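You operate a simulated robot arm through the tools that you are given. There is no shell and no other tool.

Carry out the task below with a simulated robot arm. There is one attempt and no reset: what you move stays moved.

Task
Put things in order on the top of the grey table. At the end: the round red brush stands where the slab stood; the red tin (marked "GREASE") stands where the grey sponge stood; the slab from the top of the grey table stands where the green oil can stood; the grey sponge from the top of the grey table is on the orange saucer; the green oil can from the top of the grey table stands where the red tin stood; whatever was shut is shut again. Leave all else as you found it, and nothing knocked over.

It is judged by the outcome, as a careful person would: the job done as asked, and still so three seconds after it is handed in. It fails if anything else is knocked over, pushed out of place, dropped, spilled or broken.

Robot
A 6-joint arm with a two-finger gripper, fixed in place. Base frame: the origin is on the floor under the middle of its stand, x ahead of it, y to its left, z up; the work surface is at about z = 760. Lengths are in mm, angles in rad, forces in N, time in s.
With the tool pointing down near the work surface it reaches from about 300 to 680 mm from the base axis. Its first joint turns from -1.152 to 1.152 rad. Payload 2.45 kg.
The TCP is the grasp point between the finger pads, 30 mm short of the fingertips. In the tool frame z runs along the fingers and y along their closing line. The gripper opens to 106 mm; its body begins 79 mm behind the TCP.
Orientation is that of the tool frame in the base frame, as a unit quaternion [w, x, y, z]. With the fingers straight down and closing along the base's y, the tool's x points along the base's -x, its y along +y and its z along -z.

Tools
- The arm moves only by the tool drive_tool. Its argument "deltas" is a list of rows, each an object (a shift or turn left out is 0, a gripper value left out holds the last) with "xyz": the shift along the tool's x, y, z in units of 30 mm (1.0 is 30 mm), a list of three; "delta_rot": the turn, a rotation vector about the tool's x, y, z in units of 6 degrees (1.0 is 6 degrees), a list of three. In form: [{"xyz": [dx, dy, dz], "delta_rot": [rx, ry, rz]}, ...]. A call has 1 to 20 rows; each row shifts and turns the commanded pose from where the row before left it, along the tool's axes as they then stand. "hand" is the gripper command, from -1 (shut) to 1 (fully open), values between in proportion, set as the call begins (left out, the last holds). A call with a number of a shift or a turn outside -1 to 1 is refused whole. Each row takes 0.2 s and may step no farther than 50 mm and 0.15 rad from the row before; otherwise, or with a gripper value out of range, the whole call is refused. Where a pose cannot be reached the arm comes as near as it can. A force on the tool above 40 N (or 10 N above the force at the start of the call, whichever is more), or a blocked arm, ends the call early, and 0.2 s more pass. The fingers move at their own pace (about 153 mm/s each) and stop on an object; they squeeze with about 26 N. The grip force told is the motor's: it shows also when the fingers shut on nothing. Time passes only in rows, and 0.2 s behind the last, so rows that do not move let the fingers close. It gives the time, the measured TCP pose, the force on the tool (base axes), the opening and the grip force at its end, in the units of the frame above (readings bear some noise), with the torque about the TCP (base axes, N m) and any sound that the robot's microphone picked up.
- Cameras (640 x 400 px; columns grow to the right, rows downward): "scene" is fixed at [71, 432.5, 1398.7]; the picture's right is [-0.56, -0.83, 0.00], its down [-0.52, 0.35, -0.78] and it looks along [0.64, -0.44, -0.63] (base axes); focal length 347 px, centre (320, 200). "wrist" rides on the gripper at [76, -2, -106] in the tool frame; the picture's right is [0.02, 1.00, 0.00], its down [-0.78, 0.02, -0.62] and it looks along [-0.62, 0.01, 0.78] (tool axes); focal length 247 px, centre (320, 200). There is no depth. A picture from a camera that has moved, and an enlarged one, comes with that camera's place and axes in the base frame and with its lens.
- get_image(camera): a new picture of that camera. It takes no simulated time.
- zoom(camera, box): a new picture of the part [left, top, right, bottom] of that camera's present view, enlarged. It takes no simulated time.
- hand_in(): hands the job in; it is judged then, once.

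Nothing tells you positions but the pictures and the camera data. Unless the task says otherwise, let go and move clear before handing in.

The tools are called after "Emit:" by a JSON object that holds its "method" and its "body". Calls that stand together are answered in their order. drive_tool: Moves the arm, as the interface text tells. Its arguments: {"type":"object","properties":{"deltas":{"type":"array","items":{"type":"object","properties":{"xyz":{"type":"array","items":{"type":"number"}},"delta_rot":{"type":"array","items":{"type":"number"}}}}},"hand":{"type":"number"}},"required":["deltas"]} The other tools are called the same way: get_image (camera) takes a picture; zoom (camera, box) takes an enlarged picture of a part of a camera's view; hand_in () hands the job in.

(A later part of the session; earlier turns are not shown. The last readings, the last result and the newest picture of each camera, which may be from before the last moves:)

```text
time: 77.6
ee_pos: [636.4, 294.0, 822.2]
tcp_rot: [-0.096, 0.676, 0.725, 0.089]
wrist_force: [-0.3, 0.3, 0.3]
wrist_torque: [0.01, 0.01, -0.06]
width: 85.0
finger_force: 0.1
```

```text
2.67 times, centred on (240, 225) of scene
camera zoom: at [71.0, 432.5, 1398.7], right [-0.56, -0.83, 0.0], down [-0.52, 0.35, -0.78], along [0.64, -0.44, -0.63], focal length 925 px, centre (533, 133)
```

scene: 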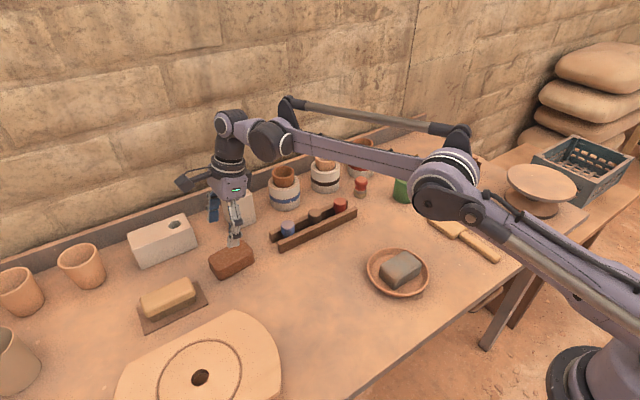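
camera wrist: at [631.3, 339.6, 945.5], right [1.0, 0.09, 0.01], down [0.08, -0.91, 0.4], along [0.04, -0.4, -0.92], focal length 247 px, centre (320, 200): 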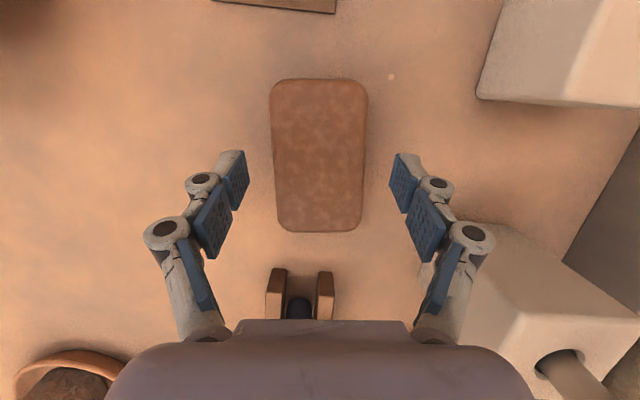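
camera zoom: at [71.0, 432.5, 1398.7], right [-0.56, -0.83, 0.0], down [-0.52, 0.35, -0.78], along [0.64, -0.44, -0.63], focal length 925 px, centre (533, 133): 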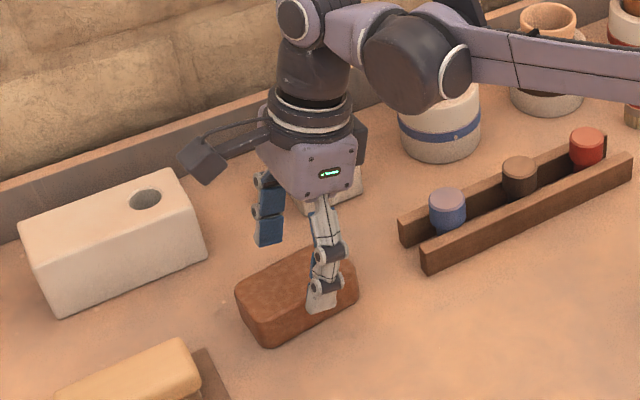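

Centred between the fingers. Final descent and close.

Emit:
{"method": "drive_tool", "body": {"deltas": [{"xyz": [-0.11, 0, 0.41]}, {"xyz": [-0.11, 0, 0.4]}, {"xyz": [0, 0, 0]}]}}

Emit:
{"method": "get_image", "body": {"camera": "wrist"}}

Emit:
{"method": "zoom", "body": {"camera": "scene", "box": [170, 180, 310, 300]}}

```text
time: 78.4
ee_pos: [637.3, 294.7, 795.9]
tcp_rot: [-0.095, 0.676, 0.725, 0.089]
wrist_force: [0.0, 0.5, 0.1]
wrist_torque: [-0.01, 0.0, 0.01]
width: 85.1
finger_force: 0.1
```

```text
taken
camera wrist: at [631.0, 340.2, 919.7], right [1.0, 0.09, 0.01], down [0.08, -0.91, 0.4], along [0.04, -0.4, -0.92], focal length 247 px, centre (320, 200)
```

wrist: 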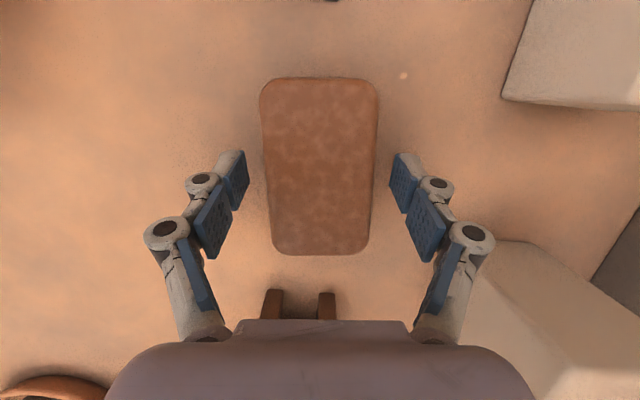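

```text
3.33 times, centred on (240, 240) of scene
camera zoom: at [71.0, 432.5, 1398.7], right [-0.56, -0.83, 0.0], down [-0.52, 0.35, -0.78], along [0.64, -0.44, -0.63], focal length 1157 px, centre (587, 67)
```

zoom: 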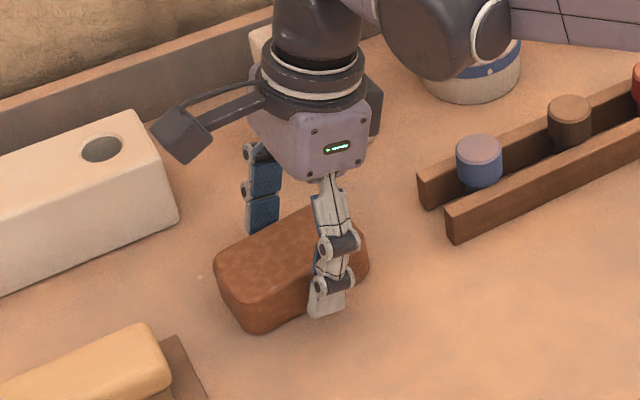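

Emit:
{"method": "drive_tool", "body": {"deltas": [{"xyz": [0, 0, 0]}, {"xyz": [0, 0, 0]}, {"xyz": [0, 0, 0]}], "hand": -1}}

Emit:
{"method": "get_image", "body": {"camera": "wrist"}}

```text
time: 79.2
ee_pos: [635.4, 295.0, 797.2]
tcp_rot: [-0.095, 0.676, 0.725, 0.09]
wrist_force: [-2.6, -1.7, 3.4]
wrist_torque: [-0.13, 0.13, 0.07]
width: 61.8
finger_force: 25.7
```

```text
taken
camera wrist: at [630.9, 340.1, 920.1], right [1.0, 0.09, 0.01], down [0.08, -0.91, 0.4], along [0.04, -0.4, -0.92], focal length 247 px, centre (320, 200)
```

wrist: 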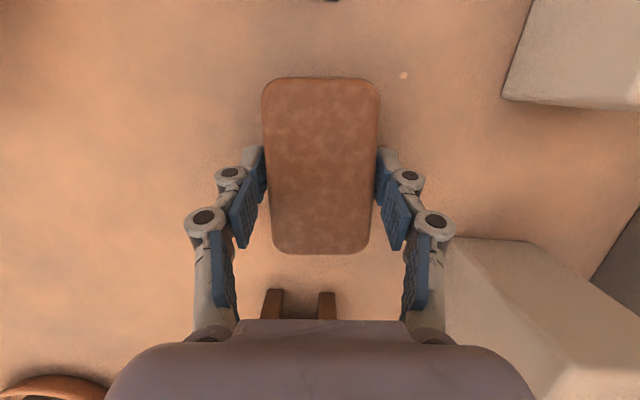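

Slab gripped at 62 mm. Lifting vertically.

Emit:
{"method": "drive_tool", "body": {"deltas": [{"xyz": [0.086, 0, -0.322]}, {"xyz": [0.173, 0, -0.644]}, {"xyz": [0.216, 0, -0.805]}, {"xyz": [0.216, 0, -0.805]}, {"xyz": [0.216, 0, -0.805]}, {"xyz": [0, 0, 0]}]}}

Emit:
{"method": "get_image", "body": {"camera": "wrist"}}

Emit:
{"method": "get_image", "body": {"camera": "scene"}}

```text
time: 80.6
ee_pos: [636.4, 295.7, 900.8]
tcp_rot: [-0.096, 0.676, 0.725, 0.089]
wrist_force: [0.2, 0.6, -3.7]
wrist_torque: [-0.03, 0.01, 0.03]
width: 61.7
finger_force: 26.3
```

```text
taken
camera wrist: at [631.3, 341.1, 1024.4], right [1.0, 0.09, 0.01], down [0.08, -0.91, 0.4], along [0.04, -0.4, -0.92], focal length 247 px, centre (320, 200)
```

wrist: 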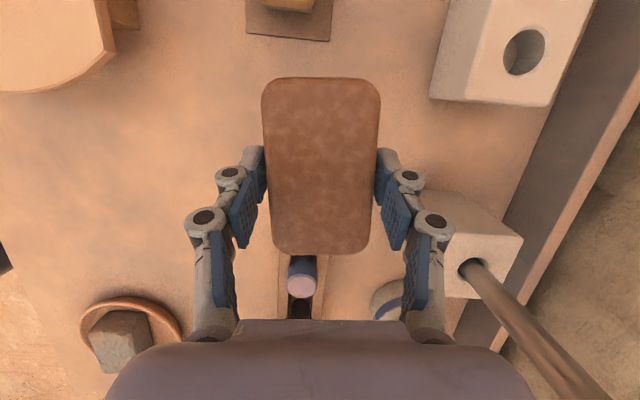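

```text
taken
```

scene: 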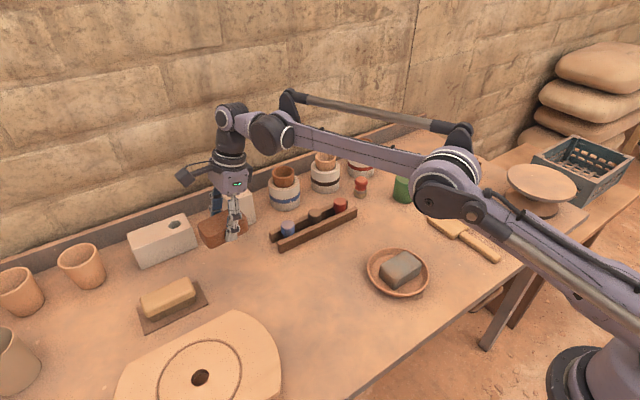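

Held level. Carrying it to the oil can's old place at (475, 219).

Emit:
{"method": "drive_tool", "body": {"deltas": [{"xyz": [-0.311, -0.786, -0.0833]}, {"xyz": [-0.311, -0.786, -0.0833]}, {"xyz": [-0.311, -0.786, -0.0833]}, {"xyz": [-0.311, -0.786, -0.0833]}, {"xyz": [-0.311, -0.786, -0.0833]}, {"xyz": [-0.311, -0.786, -0.0833]}, {"xyz": [-0.311, -0.786, -0.0833]}, {"xyz": [0, 0, 0]}]}}

Emit:
{"method": "get_image", "body": {"camera": "wrist"}}

Emit:
{"method": "get_image", "body": {"camera": "scene"}}

```text
time: 82.4
ee_pos: [477.4, 214.1, 901.6]
tcp_rot: [-0.095, 0.676, 0.725, 0.09]
wrist_force: [0.2, -0.2, -3.5]
wrist_torque: [-0.05, 0.01, 0.01]
width: 61.6
finger_force: 26.1
```

```text
taken
camera wrist: at [471.8, 259.8, 1025.7], right [1.0, 0.09, 0.01], down [0.08, -0.91, 0.4], along [0.04, -0.4, -0.92], focal length 247 px, centre (320, 200)
```

wrist: 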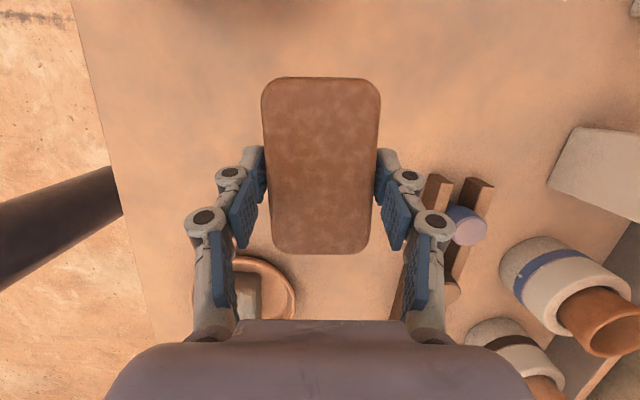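

```text
taken
```

scene: 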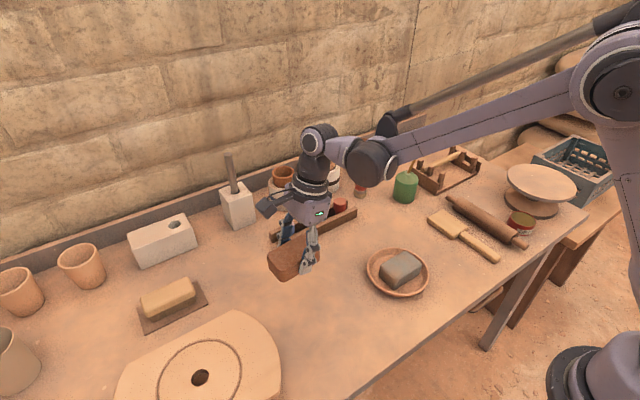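

Emit:
{"method": "drive_tool", "body": {"deltas": [{"xyz": [-0.15, -0.04, 0.737]}, {"xyz": [-0.194, 0, 0.7245]}, {"xyz": [-0.194, 0, 0.7245]}, {"xyz": [-0.194, 0, 0.7245]}, {"xyz": [0, 0, 0]}]}}

Emit:
{"method": "get_image", "body": {"camera": "wrist"}}

Emit:
{"method": "zoom", "body": {"camera": "scene", "box": [220, 190, 380, 310]}}

```text
time: 83.6
ee_pos: [474.3, 217.9, 812.8]
tcp_rot: [-0.095, 0.676, 0.725, 0.089]
wrist_force: [-0.2, -0.4, -3.6]
wrist_torque: [0.0, -0.03, 0.0]
width: 61.6
finger_force: 25.9
```

```text
taken
camera wrist: at [470.0, 262.9, 935.6], right [1.0, 0.09, 0.01], down [0.08, -0.91, 0.4], along [0.04, -0.4, -0.92], focal length 247 px, centre (320, 200)
```

wrist: 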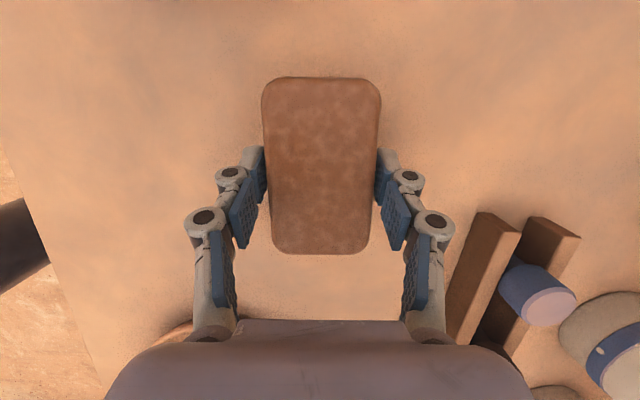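

```text
3.33 times, centred on (300, 250) of scene
camera zoom: at [71.1, 432.6, 1398.7], right [-0.56, -0.83, 0.0], down [-0.52, 0.35, -0.78], along [0.64, -0.44, -0.63], focal length 1157 px, centre (387, 33)
```

zoom: 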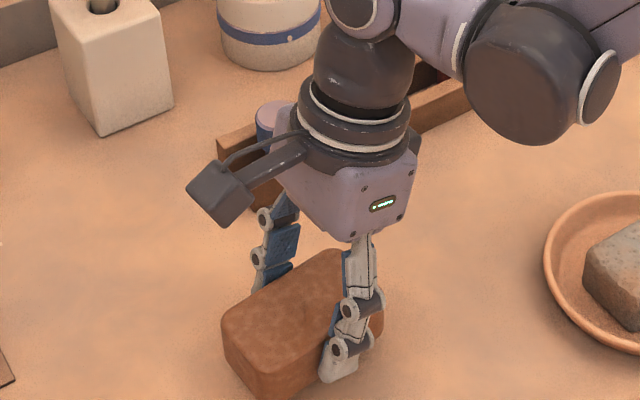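

Emit:
{"method": "drive_tool", "body": {"deltas": [{"xyz": [-0.076, 0.02, 0.187]}, {"xyz": [-0.076, 0.01, 0.187]}, {"xyz": [0, 0, 0]}]}}

Emit:
{"method": "drive_tool", "body": {"deltas": [{"xyz": [-0.013, 0, 0.048]}, {"xyz": [0, 0, 0]}]}}

Emit:
{"method": "drive_tool", "body": {"deltas": [{"xyz": [-0.013, 0, 0.048]}, {"xyz": [0, 0, 0]}]}}

```text
time: 84.4
ee_pos: [474.4, 215.7, 798.3]
tcp_rot: [-0.095, 0.676, 0.725, 0.09]
wrist_force: [0.1, -0.5, -4.0]
wrist_torque: [-0.03, -0.02, 0.0]
width: 61.7
finger_force: 25.8
```

```text
time: 85.0
ee_pos: [476.0, 217.0, 797.8]
tcp_rot: [-0.095, 0.676, 0.725, 0.09]
wrist_force: [-0.2, 0.2, -4.9]
wrist_torque: [-0.01, 0.0, 0.01]
width: 61.5
finger_force: 26.0
```

```text
time: 85.6
ee_pos: [477.2, 216.2, 796.2]
tcp_rot: [-0.095, 0.676, 0.725, 0.089]
wrist_force: [-1.2, -0.5, 2.4]
wrist_torque: [-0.16, -0.2, 0.05]
width: 61.9
finger_force: 25.7
```

Emit:
{"method": "drive_tool", "body": {"deltas": [{"xyz": [-0.008, 0, 0.03]}, {"xyz": [0, 0, 0]}]}}

Emit:
{"method": "drive_tool", "body": {"deltas": [{"xyz": [0, 0, 0]}, {"xyz": [0, 0, 0]}], "hand": 0.6}}

Emit:
{"method": "get_image", "body": {"camera": "wrist"}}

Emit:
{"method": "zoom", "body": {"camera": "scene", "box": [220, 190, 380, 310]}}

```text
time: 86.2
ee_pos: [475.8, 217.0, 795.6]
tcp_rot: [-0.097, 0.677, 0.724, 0.09]
wrist_force: [0.5, -0.6, 21.5]
wrist_torque: [0.14, -0.04, 0.18]
width: 61.8
finger_force: 26.5
```

```text
time: 86.8
ee_pos: [475.7, 216.1, 794.2]
tcp_rot: [-0.096, 0.677, 0.725, 0.089]
wrist_force: [0.0, -0.2, 1.3]
wrist_torque: [0.03, 0.02, -0.02]
width: 85.0
finger_force: 0.0
```

```text
taken
camera wrist: at [471.6, 261.2, 918.9], right [1.0, 0.09, 0.01], down [0.08, -0.91, 0.4], along [0.04, -0.4, -0.92], focal length 247 px, centre (320, 200)
```

wrist: 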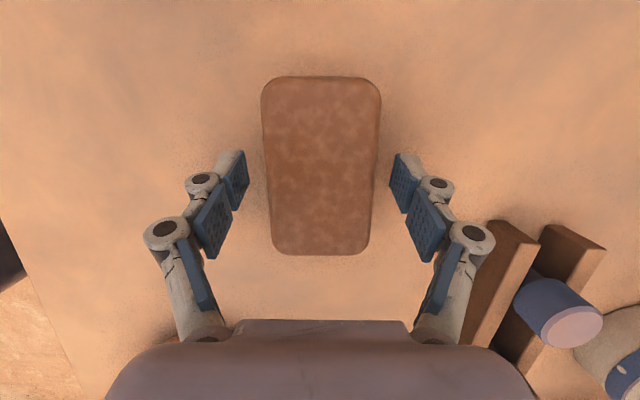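

```text
3.33 times, centred on (300, 250) of scene
camera zoom: at [71.0, 432.5, 1398.7], right [-0.56, -0.83, 0.0], down [-0.52, 0.35, -0.78], along [0.64, -0.44, -0.63], focal length 1157 px, centre (387, 33)
```

zoom: 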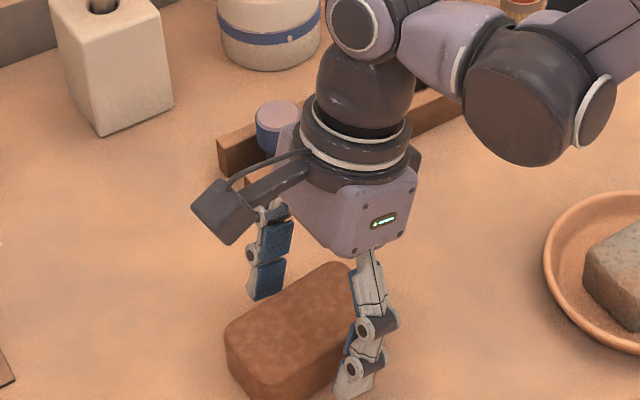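

The slab is down at the can's old place. I'll lift off, straighten the hand, and head for the round red brush.

Emit:
{"method": "drive_tool", "body": {"deltas": [{"xyz": [0.1, 0, -0.37]}, {"xyz": [0.19, 0, -0.708]}, {"xyz": [0.19, 0, -0.708]}, {"xyz": [0.19, 0, -0.708]}, {"xyz": [0.19, 0, -0.708]}, {"xyz": [0.19, 0, -0.708]}, {"delta_rot": [0, -0.83, 0]}, {"delta_rot": [0, -0.83, 0]}, {"delta_rot": [0, -0.84, 0]}]}}

Emit:
{"method": "get_image", "body": {"camera": "scene"}}

Emit:
{"method": "get_image", "body": {"camera": "wrist"}}

```text
time: 88.8
ee_pos: [474.4, 216.0, 915.6]
tcp_rot: [0.001, 0.682, 0.731, 0.0]
wrist_force: [-0.6, 1.0, 0.0]
wrist_torque: [0.0, -0.01, -0.01]
width: 84.9
finger_force: 0.0
```

```text
taken
```

scene: 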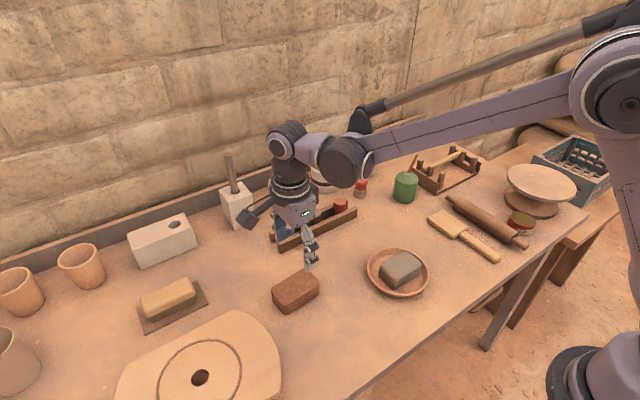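

```text
taken
camera wrist: at [467.9, 291.9, 1023.3], right [1.0, 0.09, 0.0], down [0.07, -0.78, 0.62], along [0.06, -0.62, -0.78], focal length 247 px, centre (320, 200)
```

wrist: 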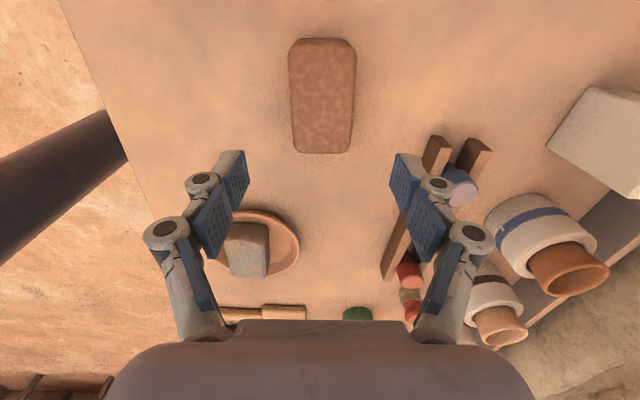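

Slab verified at about (476, 220). Now turning and moving towards the brush.

Emit:
{"method": "drive_tool", "body": {"deltas": [{"delta_rot": [0, 0, -0.975], "xyz": [0, 0, -0.15]}, {"delta_rot": [0, 0, -0.975], "xyz": [0, 0, -0.15]}, {"delta_rot": [0, 0, -0.975], "xyz": [0, 0, -0.15]}, {"delta_rot": [0, 0, -0.975], "xyz": [0, 0, -0.15]}, {"delta_rot": [0, 0, -0.975], "xyz": [0, 0, -0.15]}, {"delta_rot": [0, 0, -0.975], "xyz": [0, 0, -0.15]}, {"delta_rot": [0, 0, -0.975], "xyz": [0, 0, -0.15]}, {"delta_rot": [0, 0, -0.975], "xyz": [0, 0, -0.15]}, {"delta_rot": [0, 0, -0.975], "xyz": [0, 0, -0.15]}, {"delta_rot": [0, 0, -0.975], "xyz": [0, 0, -0.15]}, {"delta_rot": [0, 0, -0.975]}, {"delta_rot": [0, 0, -0.975]}, {"delta_rot": [0, 0, -0.975]}]}}

Emit:
{"method": "drive_tool", "body": {"deltas": [{"xyz": [-0.5, -0.832, 0]}, {"xyz": [-0.5, -0.832, 0]}, {"xyz": [-0.5, -0.832, 0]}, {"xyz": [-0.5, -0.832, 0]}, {"xyz": [-0.5, -0.832, 0]}, {"xyz": [-0.5, -0.832, 0]}, {"xyz": [-0.5, -0.832, 0]}, {"xyz": [-0.5, -0.832, 0]}, {"xyz": [-0.5, -0.832, 0]}, {"xyz": [-0.5, -0.832, 0]}, {"xyz": [-0.5, -0.832, 0]}, {"xyz": [-0.5, -0.832, 0]}]}}

Emit:
{"method": "get_image", "body": {"camera": "wrist"}}

Emit:
{"method": "get_image", "body": {"camera": "scene"}}

```text
time: 91.6
ee_pos: [474.4, 216.5, 961.8]
tcp_rot: [0.0, 0.086, 0.996, 0.001]
wrist_force: [1.1, 0.3, -0.6]
wrist_torque: [0.01, -0.02, -0.01]
width: 84.6
finger_force: 0.1
```

```text
time: 94.2
ee_pos: [599.6, -110.0, 961.8]
tcp_rot: [0.001, 0.086, 0.996, 0.0]
wrist_force: [-0.3, -0.3, 0.2]
wrist_torque: [0.06, 0.01, 0.02]
width: 84.8
finger_force: 0.2
```

```text
taken
camera wrist: at [524.9, -99.8, 1069.2], right [0.15, 0.99, 0.0], down [0.77, -0.12, 0.62], along [0.61, -0.09, -0.78], focal length 247 px, centre (320, 200)
```

wrist: 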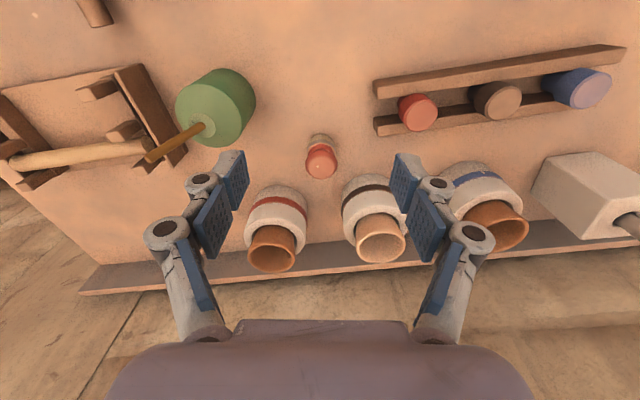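

```text
taken
```

scene: 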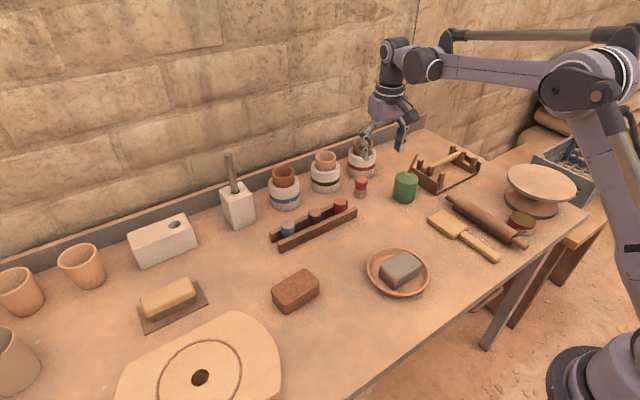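

Emit:
{"method": "zoom", "body": {"camera": "wrist", "box": [240, 100, 400, 200]}}

Emit:
{"method": "zoom", "body": {"camera": "scene", "box": [320, 150, 400, 210]}}

Emit:
{"method": "zoom", "body": {"camera": "scene", "box": [340, 150, 440, 220]}}

```text
4.00 times, centred on (320, 150) of wrist
camera zoom: at [524.9, -99.8, 1069.2], right [0.15, 0.99, 0.0], down [0.77, -0.12, 0.62], along [0.61, -0.09, -0.78], focal length 988 px, centre (320, 400)
```

zoom: 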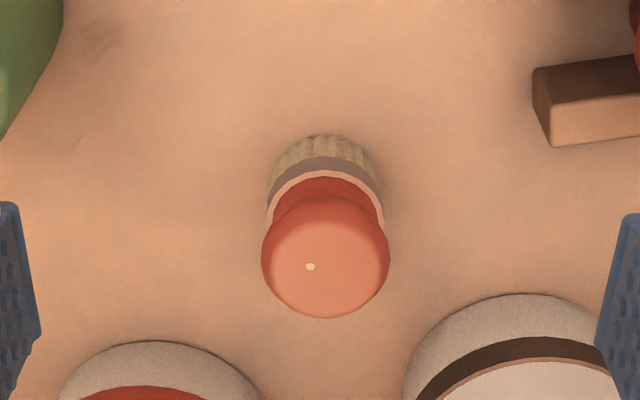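

```text
6.67 times, centred on (360, 180) of scene
camera zoom: at [71.0, 432.5, 1398.7], right [-0.56, -0.83, 0.0], down [-0.52, 0.35, -0.78], along [0.64, -0.43, -0.63], focal length 2313 px, centre (53, 333)
```

zoom: 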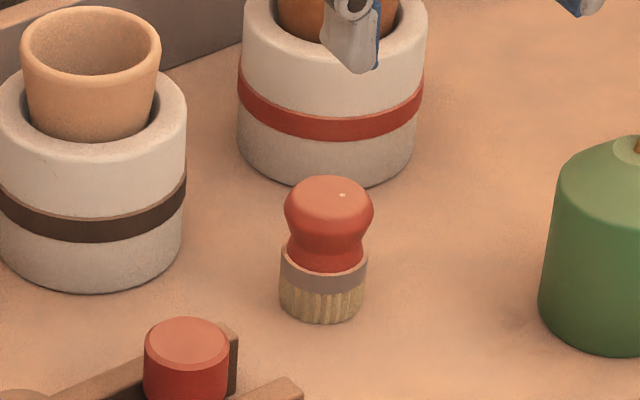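

```text
5.71 times, centred on (390, 185) of scene
camera zoom: at [71.0, 432.5, 1398.7], right [-0.56, -0.83, 0.0], down [-0.52, 0.35, -0.78], along [0.64, -0.43, -0.63], focal length 1983 px, centre (-80, 286)
```

zoom: 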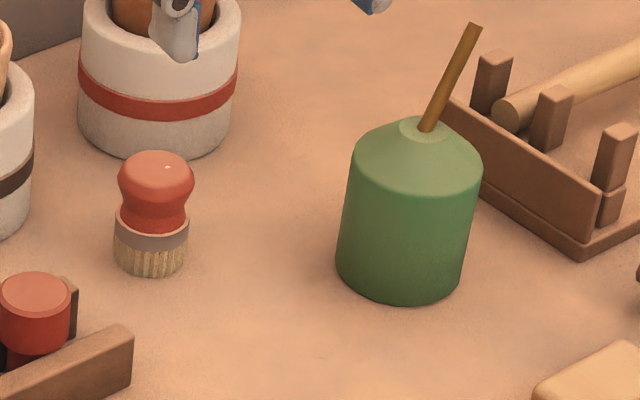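

The brush centre is about (675, -122), 64 mm tall, knob 39 mm wide. I'll open to 60 mm, lean the hand 15° outward about the closing axis, and move above it.

Emit:
{"method": "drive_tool", "body": {"deltas": [{"delta_rot": [0, -0.84, 0]}, {"delta_rot": [0, -0.83, 0]}, {"delta_rot": [0, -0.83, 0]}, {"xyz": [0, 0, 0]}], "hand": 0.132}}

Emit:
{"method": "drive_tool", "body": {"deltas": [{"xyz": [-0.351, 0.004, 0.659]}, {"xyz": [-0.351, 0.004, 0.659]}, {"xyz": [-0.351, 0.004, 0.659]}, {"xyz": [-0.351, 0.004, 0.659]}, {"xyz": [-0.351, 0.004, 0.659]}, {"xyz": [0, 0, 0]}]}}

Emit:
{"method": "get_image", "body": {"camera": "wrist"}}

Emit:
{"method": "zoom", "body": {"camera": "scene", "box": [290, 100, 450, 220]}}

```text
time: 95.2
ee_pos: [600.2, -111.2, 962.8]
tcp_rot: [0.131, 0.085, 0.988, -0.011]
wrist_force: [0.3, -0.1, 0.3]
wrist_torque: [0.04, 0.0, 0.01]
width: 59.9
finger_force: 0.0
```

```text
time: 96.6
ee_pos: [676.9, -123.4, 877.0]
tcp_rot: [0.13, 0.085, 0.988, -0.011]
wrist_force: [0.4, -0.7, -0.1]
wrist_torque: [0.02, 0.03, -0.03]
width: 60.1
finger_force: 0.2
```

```text
taken
camera wrist: at [577.0, -108.6, 961.0], right [0.15, 0.99, -0.01], down [0.59, -0.09, 0.8], along [0.79, -0.12, -0.6], focal length 247 px, centre (320, 200)
```

wrist: 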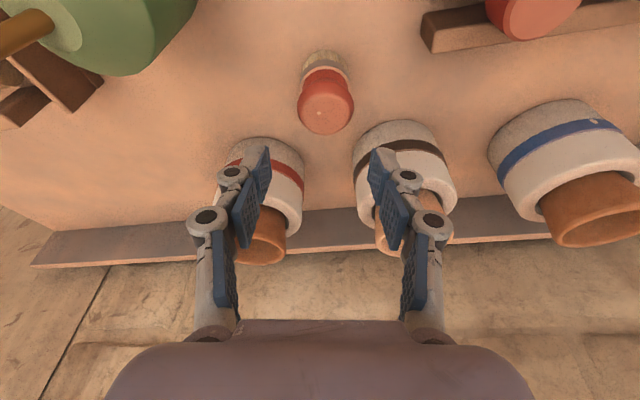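

```text
3.33 times, centred on (370, 160) of scene
camera zoom: at [71.1, 432.5, 1398.7], right [-0.56, -0.83, 0.0], down [-0.52, 0.35, -0.78], along [0.64, -0.44, -0.63], focal length 1157 px, centre (153, 333)
```

zoom: 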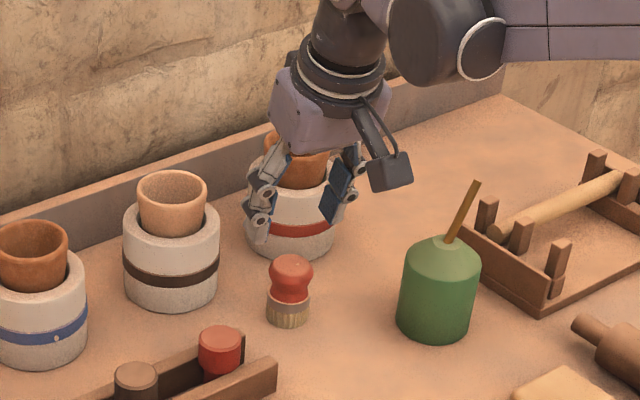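

Emit:
{"method": "drive_tool", "body": {"deltas": [{"xyz": [0.209, 0.034, 0.519]}, {"xyz": [0.209, 0.033, 0.519]}, {"xyz": [0.209, 0.033, 0.519]}, {"xyz": [0, 0, 0]}]}}

Emit:
{"method": "get_image", "body": {"camera": "wrist"}}

Emit:
{"method": "zoom", "body": {"camera": "wrist", "box": [220, 50, 420, 200]}}

Emit:
{"method": "zoom", "body": {"camera": "scene", "box": [300, 120, 420, 210]}}

```text
time: 97.6
ee_pos: [670.6, -118.6, 828.6]
tcp_rot: [0.13, 0.085, 0.988, -0.011]
wrist_force: [-0.6, 1.0, 0.6]
wrist_torque: [-0.02, 0.05, -0.01]
width: 59.8
finger_force: 0.0
```

```text
taken
camera wrist: at [570.8, -104.2, 912.2], right [0.15, 0.99, -0.01], down [0.59, -0.09, 0.8], along [0.79, -0.12, -0.6], focal length 247 px, centre (320, 200)
```

wrist: 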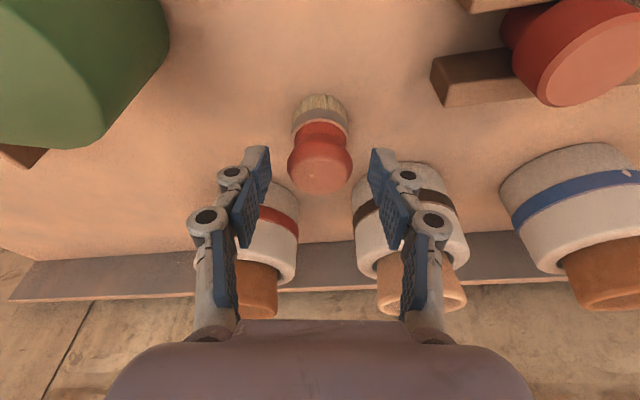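

```text
2.67 times, centred on (320, 125) of wrist
camera zoom: at [570.8, -104.2, 912.2], right [0.15, 0.99, -0.01], down [0.59, -0.09, 0.8], along [0.79, -0.12, -0.6], focal length 659 px, centre (320, 400)
```

zoom: 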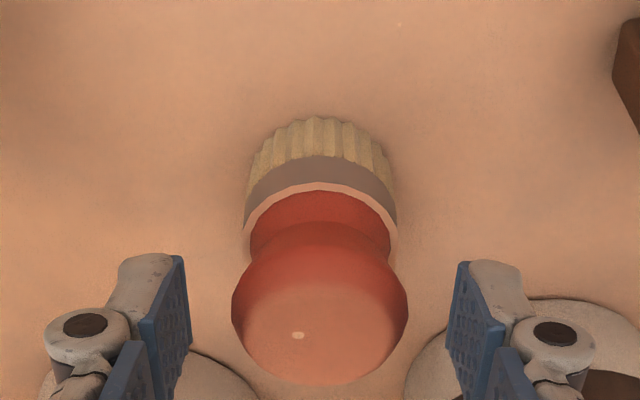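

```text
4.44 times, centred on (360, 165) of scene
camera zoom: at [71.0, 432.5, 1398.7], right [-0.56, -0.83, 0.0], down [-0.52, 0.35, -0.78], along [0.64, -0.44, -0.63], focal length 1542 px, centre (142, 356)
```

zoom: 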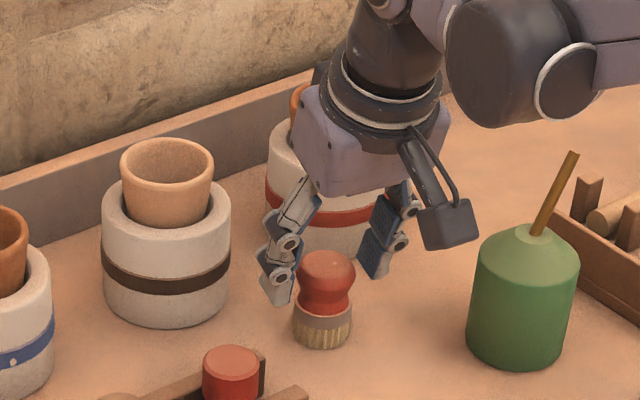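

Centred on the brush. Final descent to grip height.

Emit:
{"method": "drive_tool", "body": {"deltas": [{"xyz": [0.093, -0.01, 0.348]}, {"xyz": [0.093, -0.01, 0.348]}, {"xyz": [0, 0, 0]}]}}

Emit:
{"method": "zoom", "body": {"camera": "wrist", "box": [200, 80, 440, 240]}}

Emit:
{"method": "zoom", "body": {"camera": "scene", "box": [300, 120, 420, 210]}}

```text
time: 98.4
ee_pos: [671.6, -118.9, 806.8]
tcp_rot: [0.13, 0.086, 0.988, -0.011]
wrist_force: [-0.1, -0.2, -0.8]
wrist_torque: [0.0, 0.0, -0.01]
width: 59.9
finger_force: 0.1
```

```text
2.50 times, centred on (320, 160) of wrist
camera zoom: at [570.8, -105.0, 890.8], right [0.15, 0.99, -0.01], down [0.59, -0.09, 0.8], along [0.79, -0.12, -0.6], focal length 617 px, centre (320, 300)
```

zoom: 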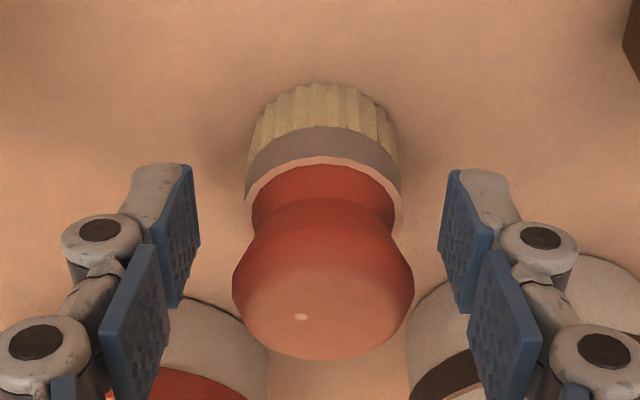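

```text
4.44 times, centred on (360, 165) of scene
camera zoom: at [71.0, 432.5, 1398.7], right [-0.56, -0.83, 0.0], down [-0.52, 0.35, -0.78], along [0.64, -0.44, -0.63], focal length 1542 px, centre (142, 356)
```

zoom: 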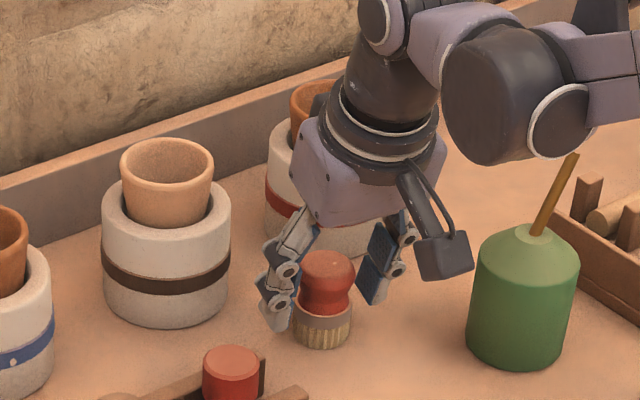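

Emit:
{"method": "drive_tool", "body": {"deltas": [{"xyz": [0, 0, 0]}, {"xyz": [0, 0, 0]}, {"xyz": [0, 0, 0]}], "hand": -1}}

Emit:
{"method": "zoom", "body": {"camera": "wrist", "box": [200, 80, 440, 240]}}

Emit:
{"method": "zoom", "body": {"camera": "scene", "box": [300, 120, 420, 210]}}

```text
time: 99.2
ee_pos: [670.9, -120.2, 807.5]
tcp_rot: [0.13, 0.086, 0.988, -0.012]
wrist_force: [0.3, 0.4, 0.0]
wrist_torque: [0.02, 0.02, -0.01]
width: 36.6
finger_force: 26.2
```

```text
2.50 times, centred on (320, 160) of wrist
camera zoom: at [570.9, -105.0, 890.9], right [0.15, 0.99, -0.01], down [0.59, -0.09, 0.8], along [0.79, -0.12, -0.6], focal length 617 px, centre (320, 300)
```

zoom: 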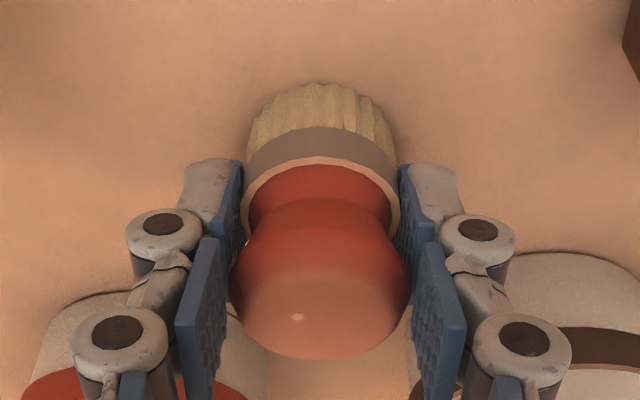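

```text
4.44 times, centred on (360, 165) of scene
camera zoom: at [71.1, 432.5, 1398.7], right [-0.56, -0.83, 0.0], down [-0.52, 0.35, -0.78], along [0.64, -0.44, -0.63], focal length 1542 px, centre (142, 356)
```

zoom: 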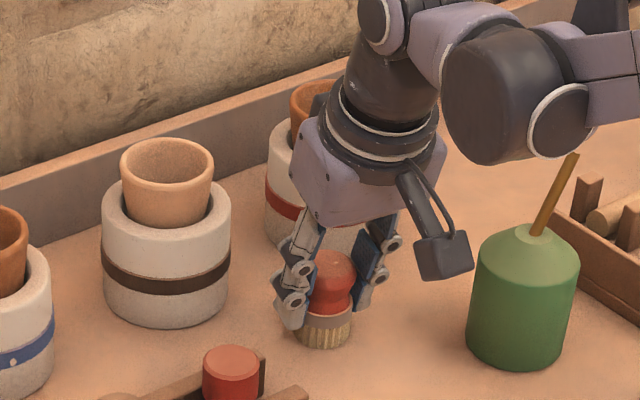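

The brush is gripped at 36.6 mm. Lifting, pulling back inward, then swinging over to the slab's old place.

Emit:
{"method": "drive_tool", "body": {"deltas": [{"xyz": [-0.086, 0, -0.322]}, {"xyz": [-0.173, 0, -0.644]}, {"xyz": [-0.216, 0, -0.805]}, {"xyz": [-0.216, 0, -0.805]}, {"xyz": [-0.216, 0, -0.805]}, {"xyz": [0, 0, 0]}]}}

Emit:
{"method": "get_image", "body": {"camera": "wrist"}}

Emit:
{"method": "zoom", "body": {"camera": "scene", "box": [290, 90, 450, 210]}}

```text
time: 100.6
ee_pos: [670.0, -118.4, 912.3]
tcp_rot: [0.13, 0.085, 0.988, -0.012]
wrist_force: [0.7, -0.2, -1.1]
wrist_torque: [0.03, -0.01, -0.03]
width: 36.4
finger_force: 26.2
```

```text
taken
camera wrist: at [570.2, -103.4, 997.1], right [0.15, 0.99, -0.01], down [0.59, -0.09, 0.8], along [0.79, -0.12, -0.6], focal length 247 px, centre (320, 200)
```

wrist: 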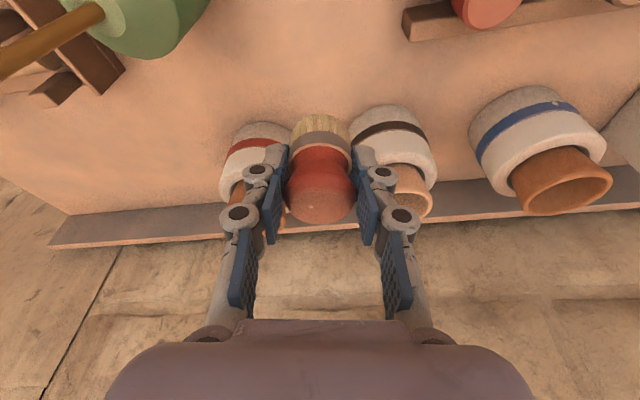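

```text
3.33 times, centred on (370, 150) of scene
camera zoom: at [71.1, 432.5, 1398.7], right [-0.56, -0.83, 0.0], down [-0.52, 0.35, -0.78], along [0.64, -0.44, -0.63], focal length 1157 px, centre (153, 367)
```

zoom: 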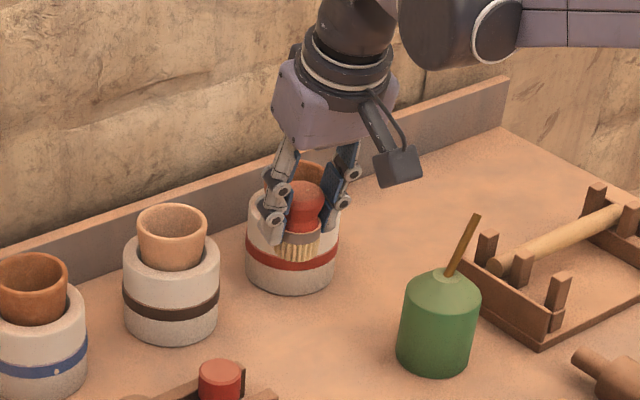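

Held firmly and upright. Pulling back and swinging across.

Emit:
{"method": "drive_tool", "body": {"deltas": [{"xyz": [0.859, 0, -0.23]}, {"xyz": [0.859, 0, -0.23]}, {"xyz": [0.859, 0, -0.23]}, {"xyz": [0.2343, 0.9185, -0.0628]}, {"xyz": [0.2343, 0.9185, -0.0628]}, {"xyz": [0.2343, 0.9185, -0.0628]}, {"xyz": [0.2343, 0.9185, -0.0628]}, {"xyz": [0.2343, 0.9185, -0.0628]}, {"xyz": [0.2343, 0.9185, -0.0628]}, {"xyz": [0.2343, 0.9185, -0.0628]}, {"xyz": [0.2343, 0.9185, -0.0628]}, {"xyz": [0.2343, 0.9185, -0.0628]}, {"xyz": [0.2343, 0.9185, -0.0628]}, {"xyz": [0.2343, 0.9185, -0.0628]}, {"xyz": [0.2343, 0.9185, -0.0628]}, {"xyz": [0.2343, 0.9185, -0.0628]}]}}

Emit:
{"method": "drive_tool", "body": {"deltas": [{"delta_rot": [-0.252, 0, -0.941]}, {"delta_rot": [-0.252, 0, -0.941]}, {"delta_rot": [-0.252, 0, -0.941]}, {"delta_rot": [-0.252, 0, -0.941]}, {"delta_rot": [-0.252, 0, -0.941]}, {"delta_rot": [-0.252, 0, -0.941]}, {"xyz": [0, 0, 0]}]}}

Emit:
{"method": "get_image", "body": {"camera": "wrist"}}

Emit:
{"method": "get_image", "body": {"camera": "scene"}}

```text
time: 104.0
ee_pos: [564.0, 263.9, 912.6]
tcp_rot: [0.131, 0.087, 0.988, -0.012]
wrist_force: [-0.3, -0.8, -0.6]
wrist_torque: [-0.01, 0.01, 0.03]
width: 36.7
finger_force: 26.4
```

```text
time: 105.6
ee_pos: [561.4, 262.7, 914.5]
tcp_rot: [0.128, -0.217, 0.967, 0.028]
wrist_force: [0.1, 0.0, -0.1]
wrist_torque: [0.02, 0.02, 0.0]
width: 36.4
finger_force: 25.7
```

```text
taken
camera wrist: at [470.0, 218.1, 997.7], right [-0.45, 0.9, -0.01], down [0.53, 0.27, 0.8], along [0.72, 0.35, -0.6], focal length 247 px, centre (320, 200)
```

wrist: 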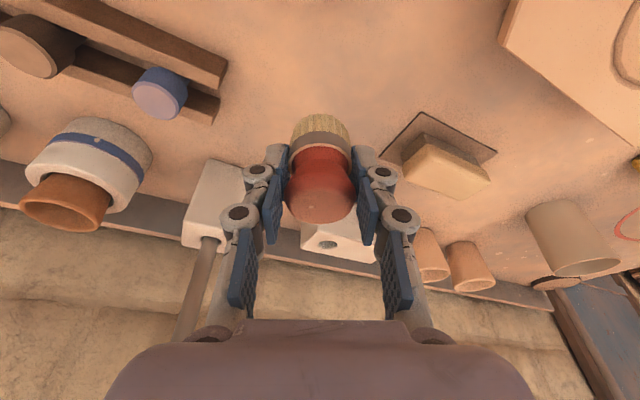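

```text
taken
```

scene: 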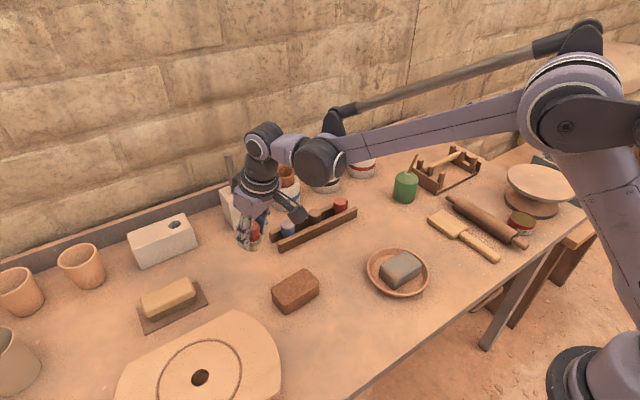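

The brush is in line with its destination. Extending outward and lowering part of the way.

Emit:
{"method": "drive_tool", "body": {"deltas": [{"xyz": [-0.845, 0.009, 0.226]}, {"xyz": [-0.845, 0.009, 0.226]}, {"xyz": [-0.845, 0.009, 0.226]}, {"xyz": [0.201, 0, 0.751]}, {"xyz": [0.201, 0, 0.751]}, {"xyz": [0.201, 0, 0.751]}, {"xyz": [0, 0, 0]}]}}

Emit:
{"method": "get_image", "body": {"camera": "wrist"}}

Emit:
{"method": "zoom", "body": {"camera": "scene", "box": [150, 150, 330, 290]}}

```text
time: 107.2
ee_pos: [631.7, 298.2, 842.9]
tcp_rot: [0.128, -0.216, 0.968, 0.029]
wrist_force: [0.3, 0.1, -1.2]
wrist_torque: [0.01, -0.01, -0.01]
width: 36.4
finger_force: 25.9
```

```text
taken
camera wrist: at [540.2, 253.0, 926.2], right [-0.44, 0.9, -0.01], down [0.53, 0.27, 0.8], along [0.72, 0.35, -0.6], focal length 247 px, centre (320, 200)
```

wrist: 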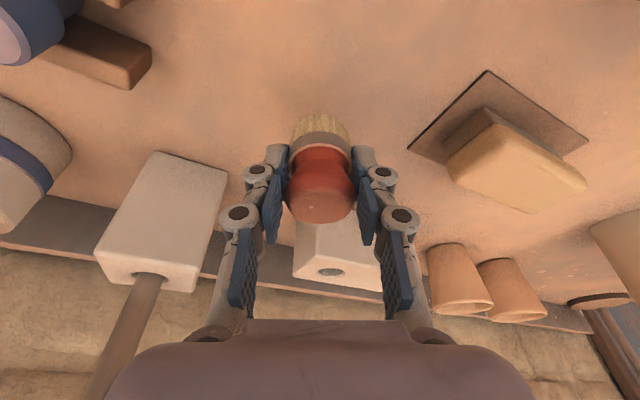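

```text
2.86 times, centred on (240, 220) of scene
camera zoom: at [71.1, 432.5, 1398.7], right [-0.56, -0.83, 0.0], down [-0.52, 0.35, -0.78], along [0.64, -0.44, -0.63], focal length 991 px, centre (549, 143)
```

zoom: 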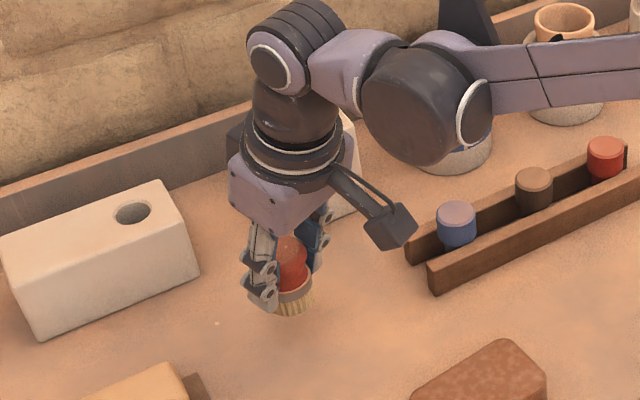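

Emit:
{"method": "drive_tool", "body": {"deltas": [{"xyz": [0.129, -0.03, 0.483]}, {"xyz": [0.129, 0, 0.483]}, {"xyz": [0, 0, 0]}]}}

Emit:
{"method": "drive_tool", "body": {"deltas": [{"xyz": [0.017, 0, 0.064]}, {"xyz": [0, 0, 0]}]}}

Emit:
{"method": "zoom", "body": {"camera": "scene", "box": [190, 200, 290, 280]}}

```text
time: 108.0
ee_pos: [631.8, 297.5, 813.1]
tcp_rot: [0.127, -0.215, 0.968, 0.029]
wrist_force: [-0.3, 0.0, -1.3]
wrist_torque: [-0.02, 0.03, -0.01]
width: 36.2
finger_force: 26.0
```

```text
time: 108.6
ee_pos: [632.3, 297.2, 811.0]
tcp_rot: [0.128, -0.216, 0.967, 0.028]
wrist_force: [-0.7, 0.2, -0.8]
wrist_torque: [0.01, 0.01, 0.0]
width: 36.5
finger_force: 26.1
```

```text
5.00 times, centred on (240, 240) of scene
camera zoom: at [71.1, 432.5, 1398.7], right [-0.56, -0.83, 0.0], down [-0.52, 0.35, -0.78], along [0.64, -0.44, -0.63], focal length 1735 px, centre (720, 0)
```

zoom: 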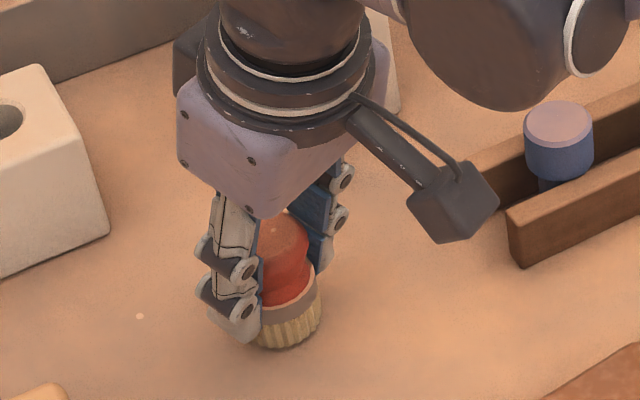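

Emit:
{"method": "drive_tool", "body": {"deltas": [{"xyz": [0.013, 0, 0.048]}, {"xyz": [0, 0, 0]}]}}

Emit:
{"method": "drive_tool", "body": {"deltas": [{"xyz": [0.01, 0, 0.04]}, {"xyz": [0, 0, 0]}]}}

```text
time: 109.2
ee_pos: [632.2, 298.7, 809.8]
tcp_rot: [0.128, -0.216, 0.968, 0.028]
wrist_force: [0.1, -0.7, 0.5]
wrist_torque: [-0.01, 0.0, 0.02]
width: 36.7
finger_force: 26.0
```

```text
time: 109.8
ee_pos: [631.5, 297.8, 807.9]
tcp_rot: [0.128, -0.217, 0.967, 0.029]
wrist_force: [-0.2, -0.3, -1.0]
wrist_torque: [0.0, -0.01, -0.03]
width: 36.6
finger_force: 26.0
```

Emit:
{"method": "drive_tool", "body": {"deltas": [{"xyz": [0.01, 0, 0.035]}, {"xyz": [0, 0, 0]}]}}

```text
time: 110.4
ee_pos: [632.8, 298.0, 808.3]
tcp_rot: [0.127, -0.216, 0.968, 0.028]
wrist_force: [-0.5, -1.0, -0.9]
wrist_torque: [-0.03, -0.02, 0.0]
width: 36.2
finger_force: 26.3
```

Emit:
{"method": "drive_tool", "body": {"deltas": [{"xyz": [0.009, 0, 0.033]}, {"xyz": [0, 0, 0]}]}}

```text
time: 111.0
ee_pos: [632.0, 297.3, 807.9]
tcp_rot: [0.127, -0.216, 0.968, 0.029]
wrist_force: [0.6, 0.4, -0.5]
wrist_torque: [-0.01, -0.01, -0.01]
width: 36.5
finger_force: 25.9
```

Emit:
{"method": "drive_tool", "body": {"deltas": [{"xyz": [0.009, 0, 0.033]}, {"xyz": [0, 0, 0]}]}}

```text
time: 111.6
ee_pos: [631.8, 297.6, 806.9]
tcp_rot: [0.129, -0.216, 0.967, 0.029]
wrist_force: [-3.4, -0.8, 19.9]
wrist_torque: [0.01, 0.09, -0.01]
width: 36.5
finger_force: 25.9
```

Contact. I'll ease off slightly and release the brush.

Emit:
{"method": "drive_tool", "body": {"deltas": [{"xyz": [-0.005, 0, -0.02]}, {"xyz": [0, 0, 0]}]}}

Emit:
{"method": "drive_tool", "body": {"deltas": [{"xyz": [0, 0, 0]}, {"xyz": [0, 0, 0]}], "hand": 0.2}}

Emit:
{"method": "get_image", "body": {"camera": "wrist"}}

Emit:
{"method": "zoom", "body": {"camera": "scene", "box": [190, 200, 290, 280]}}

```text
time: 112.2
ee_pos: [632.4, 296.6, 806.7]
tcp_rot: [0.128, -0.216, 0.968, 0.029]
wrist_force: [-0.5, 1.0, 18.5]
wrist_torque: [0.09, -0.04, 0.0]
width: 36.4
finger_force: 26.1
```

```text
time: 112.8
ee_pos: [632.0, 297.5, 806.5]
tcp_rot: [0.127, -0.216, 0.968, 0.029]
wrist_force: [0.7, -1.3, 0.6]
wrist_torque: [0.0, 0.01, 0.02]
width: 63.7
finger_force: 0.0
```

```text
taken
camera wrist: at [541.0, 251.7, 889.8], right [-0.44, 0.9, -0.01], down [0.53, 0.27, 0.8], along [0.72, 0.35, -0.6], focal length 247 px, centre (320, 200)
```

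wrist: 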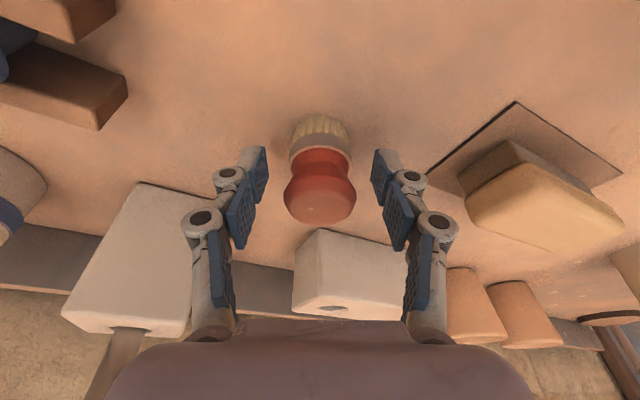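

```text
5.00 times, centred on (240, 240) of scene
camera zoom: at [71.0, 432.5, 1398.7], right [-0.56, -0.83, 0.0], down [-0.52, 0.35, -0.78], along [0.64, -0.44, -0.63], focal length 1735 px, centre (720, 0)
```

zoom: 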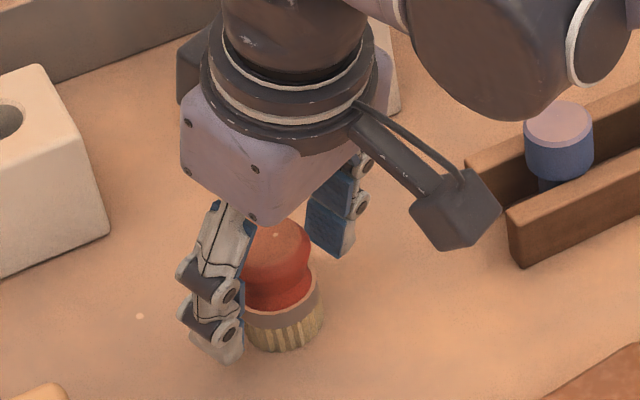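

The brush stands on its own. Retreating straight up, then clear of the table contents for a final look.

Emit:
{"method": "drive_tool", "body": {"deltas": [{"xyz": [-0.086, 0, -0.322]}, {"xyz": [-0.173, 0, -0.644]}, {"xyz": [-0.216, 0, -0.805]}, {"xyz": [-0.216, 0, -0.805]}, {"xyz": [-0.216, 0, -0.805]}, {"xyz": [-0.216, 0, -0.805]}, {"xyz": [-0.216, 0, -0.805]}, {"xyz": [0, 0, 0]}]}}

Emit:
{"method": "get_image", "body": {"camera": "wrist"}}

Emit:
{"method": "get_image", "body": {"camera": "scene"}}

```text
time: 114.6
ee_pos: [632.8, 296.7, 960.3]
tcp_rot: [0.127, -0.216, 0.968, 0.028]
wrist_force: [-0.3, 0.4, 0.2]
wrist_torque: [-0.01, 0.0, 0.0]
width: 63.6
finger_force: 0.0
```

```text
taken
camera wrist: at [540.8, 251.5, 1044.6], right [-0.44, 0.9, -0.01], down [0.53, 0.27, 0.8], along [0.72, 0.35, -0.6], focal length 247 px, centre (320, 200)
```

wrist: 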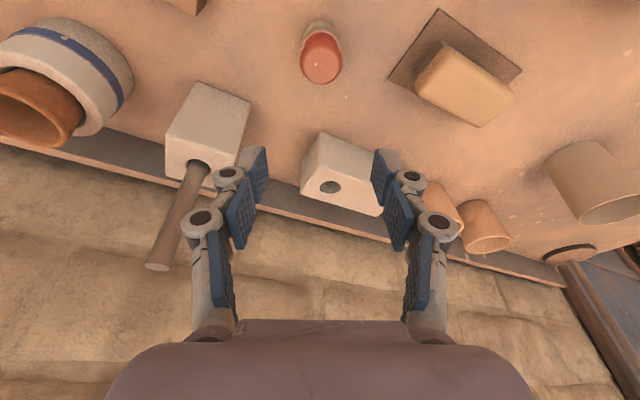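

```text
taken
```

scene: 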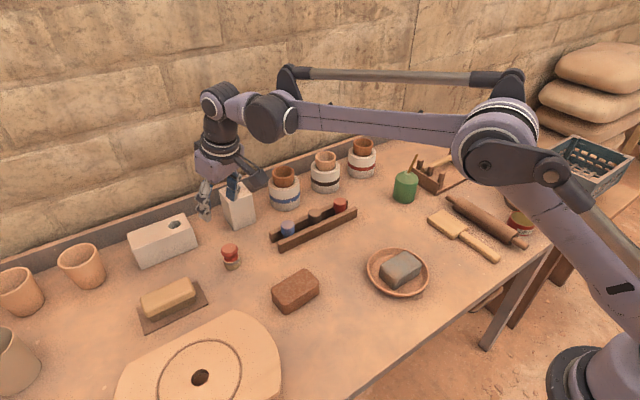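

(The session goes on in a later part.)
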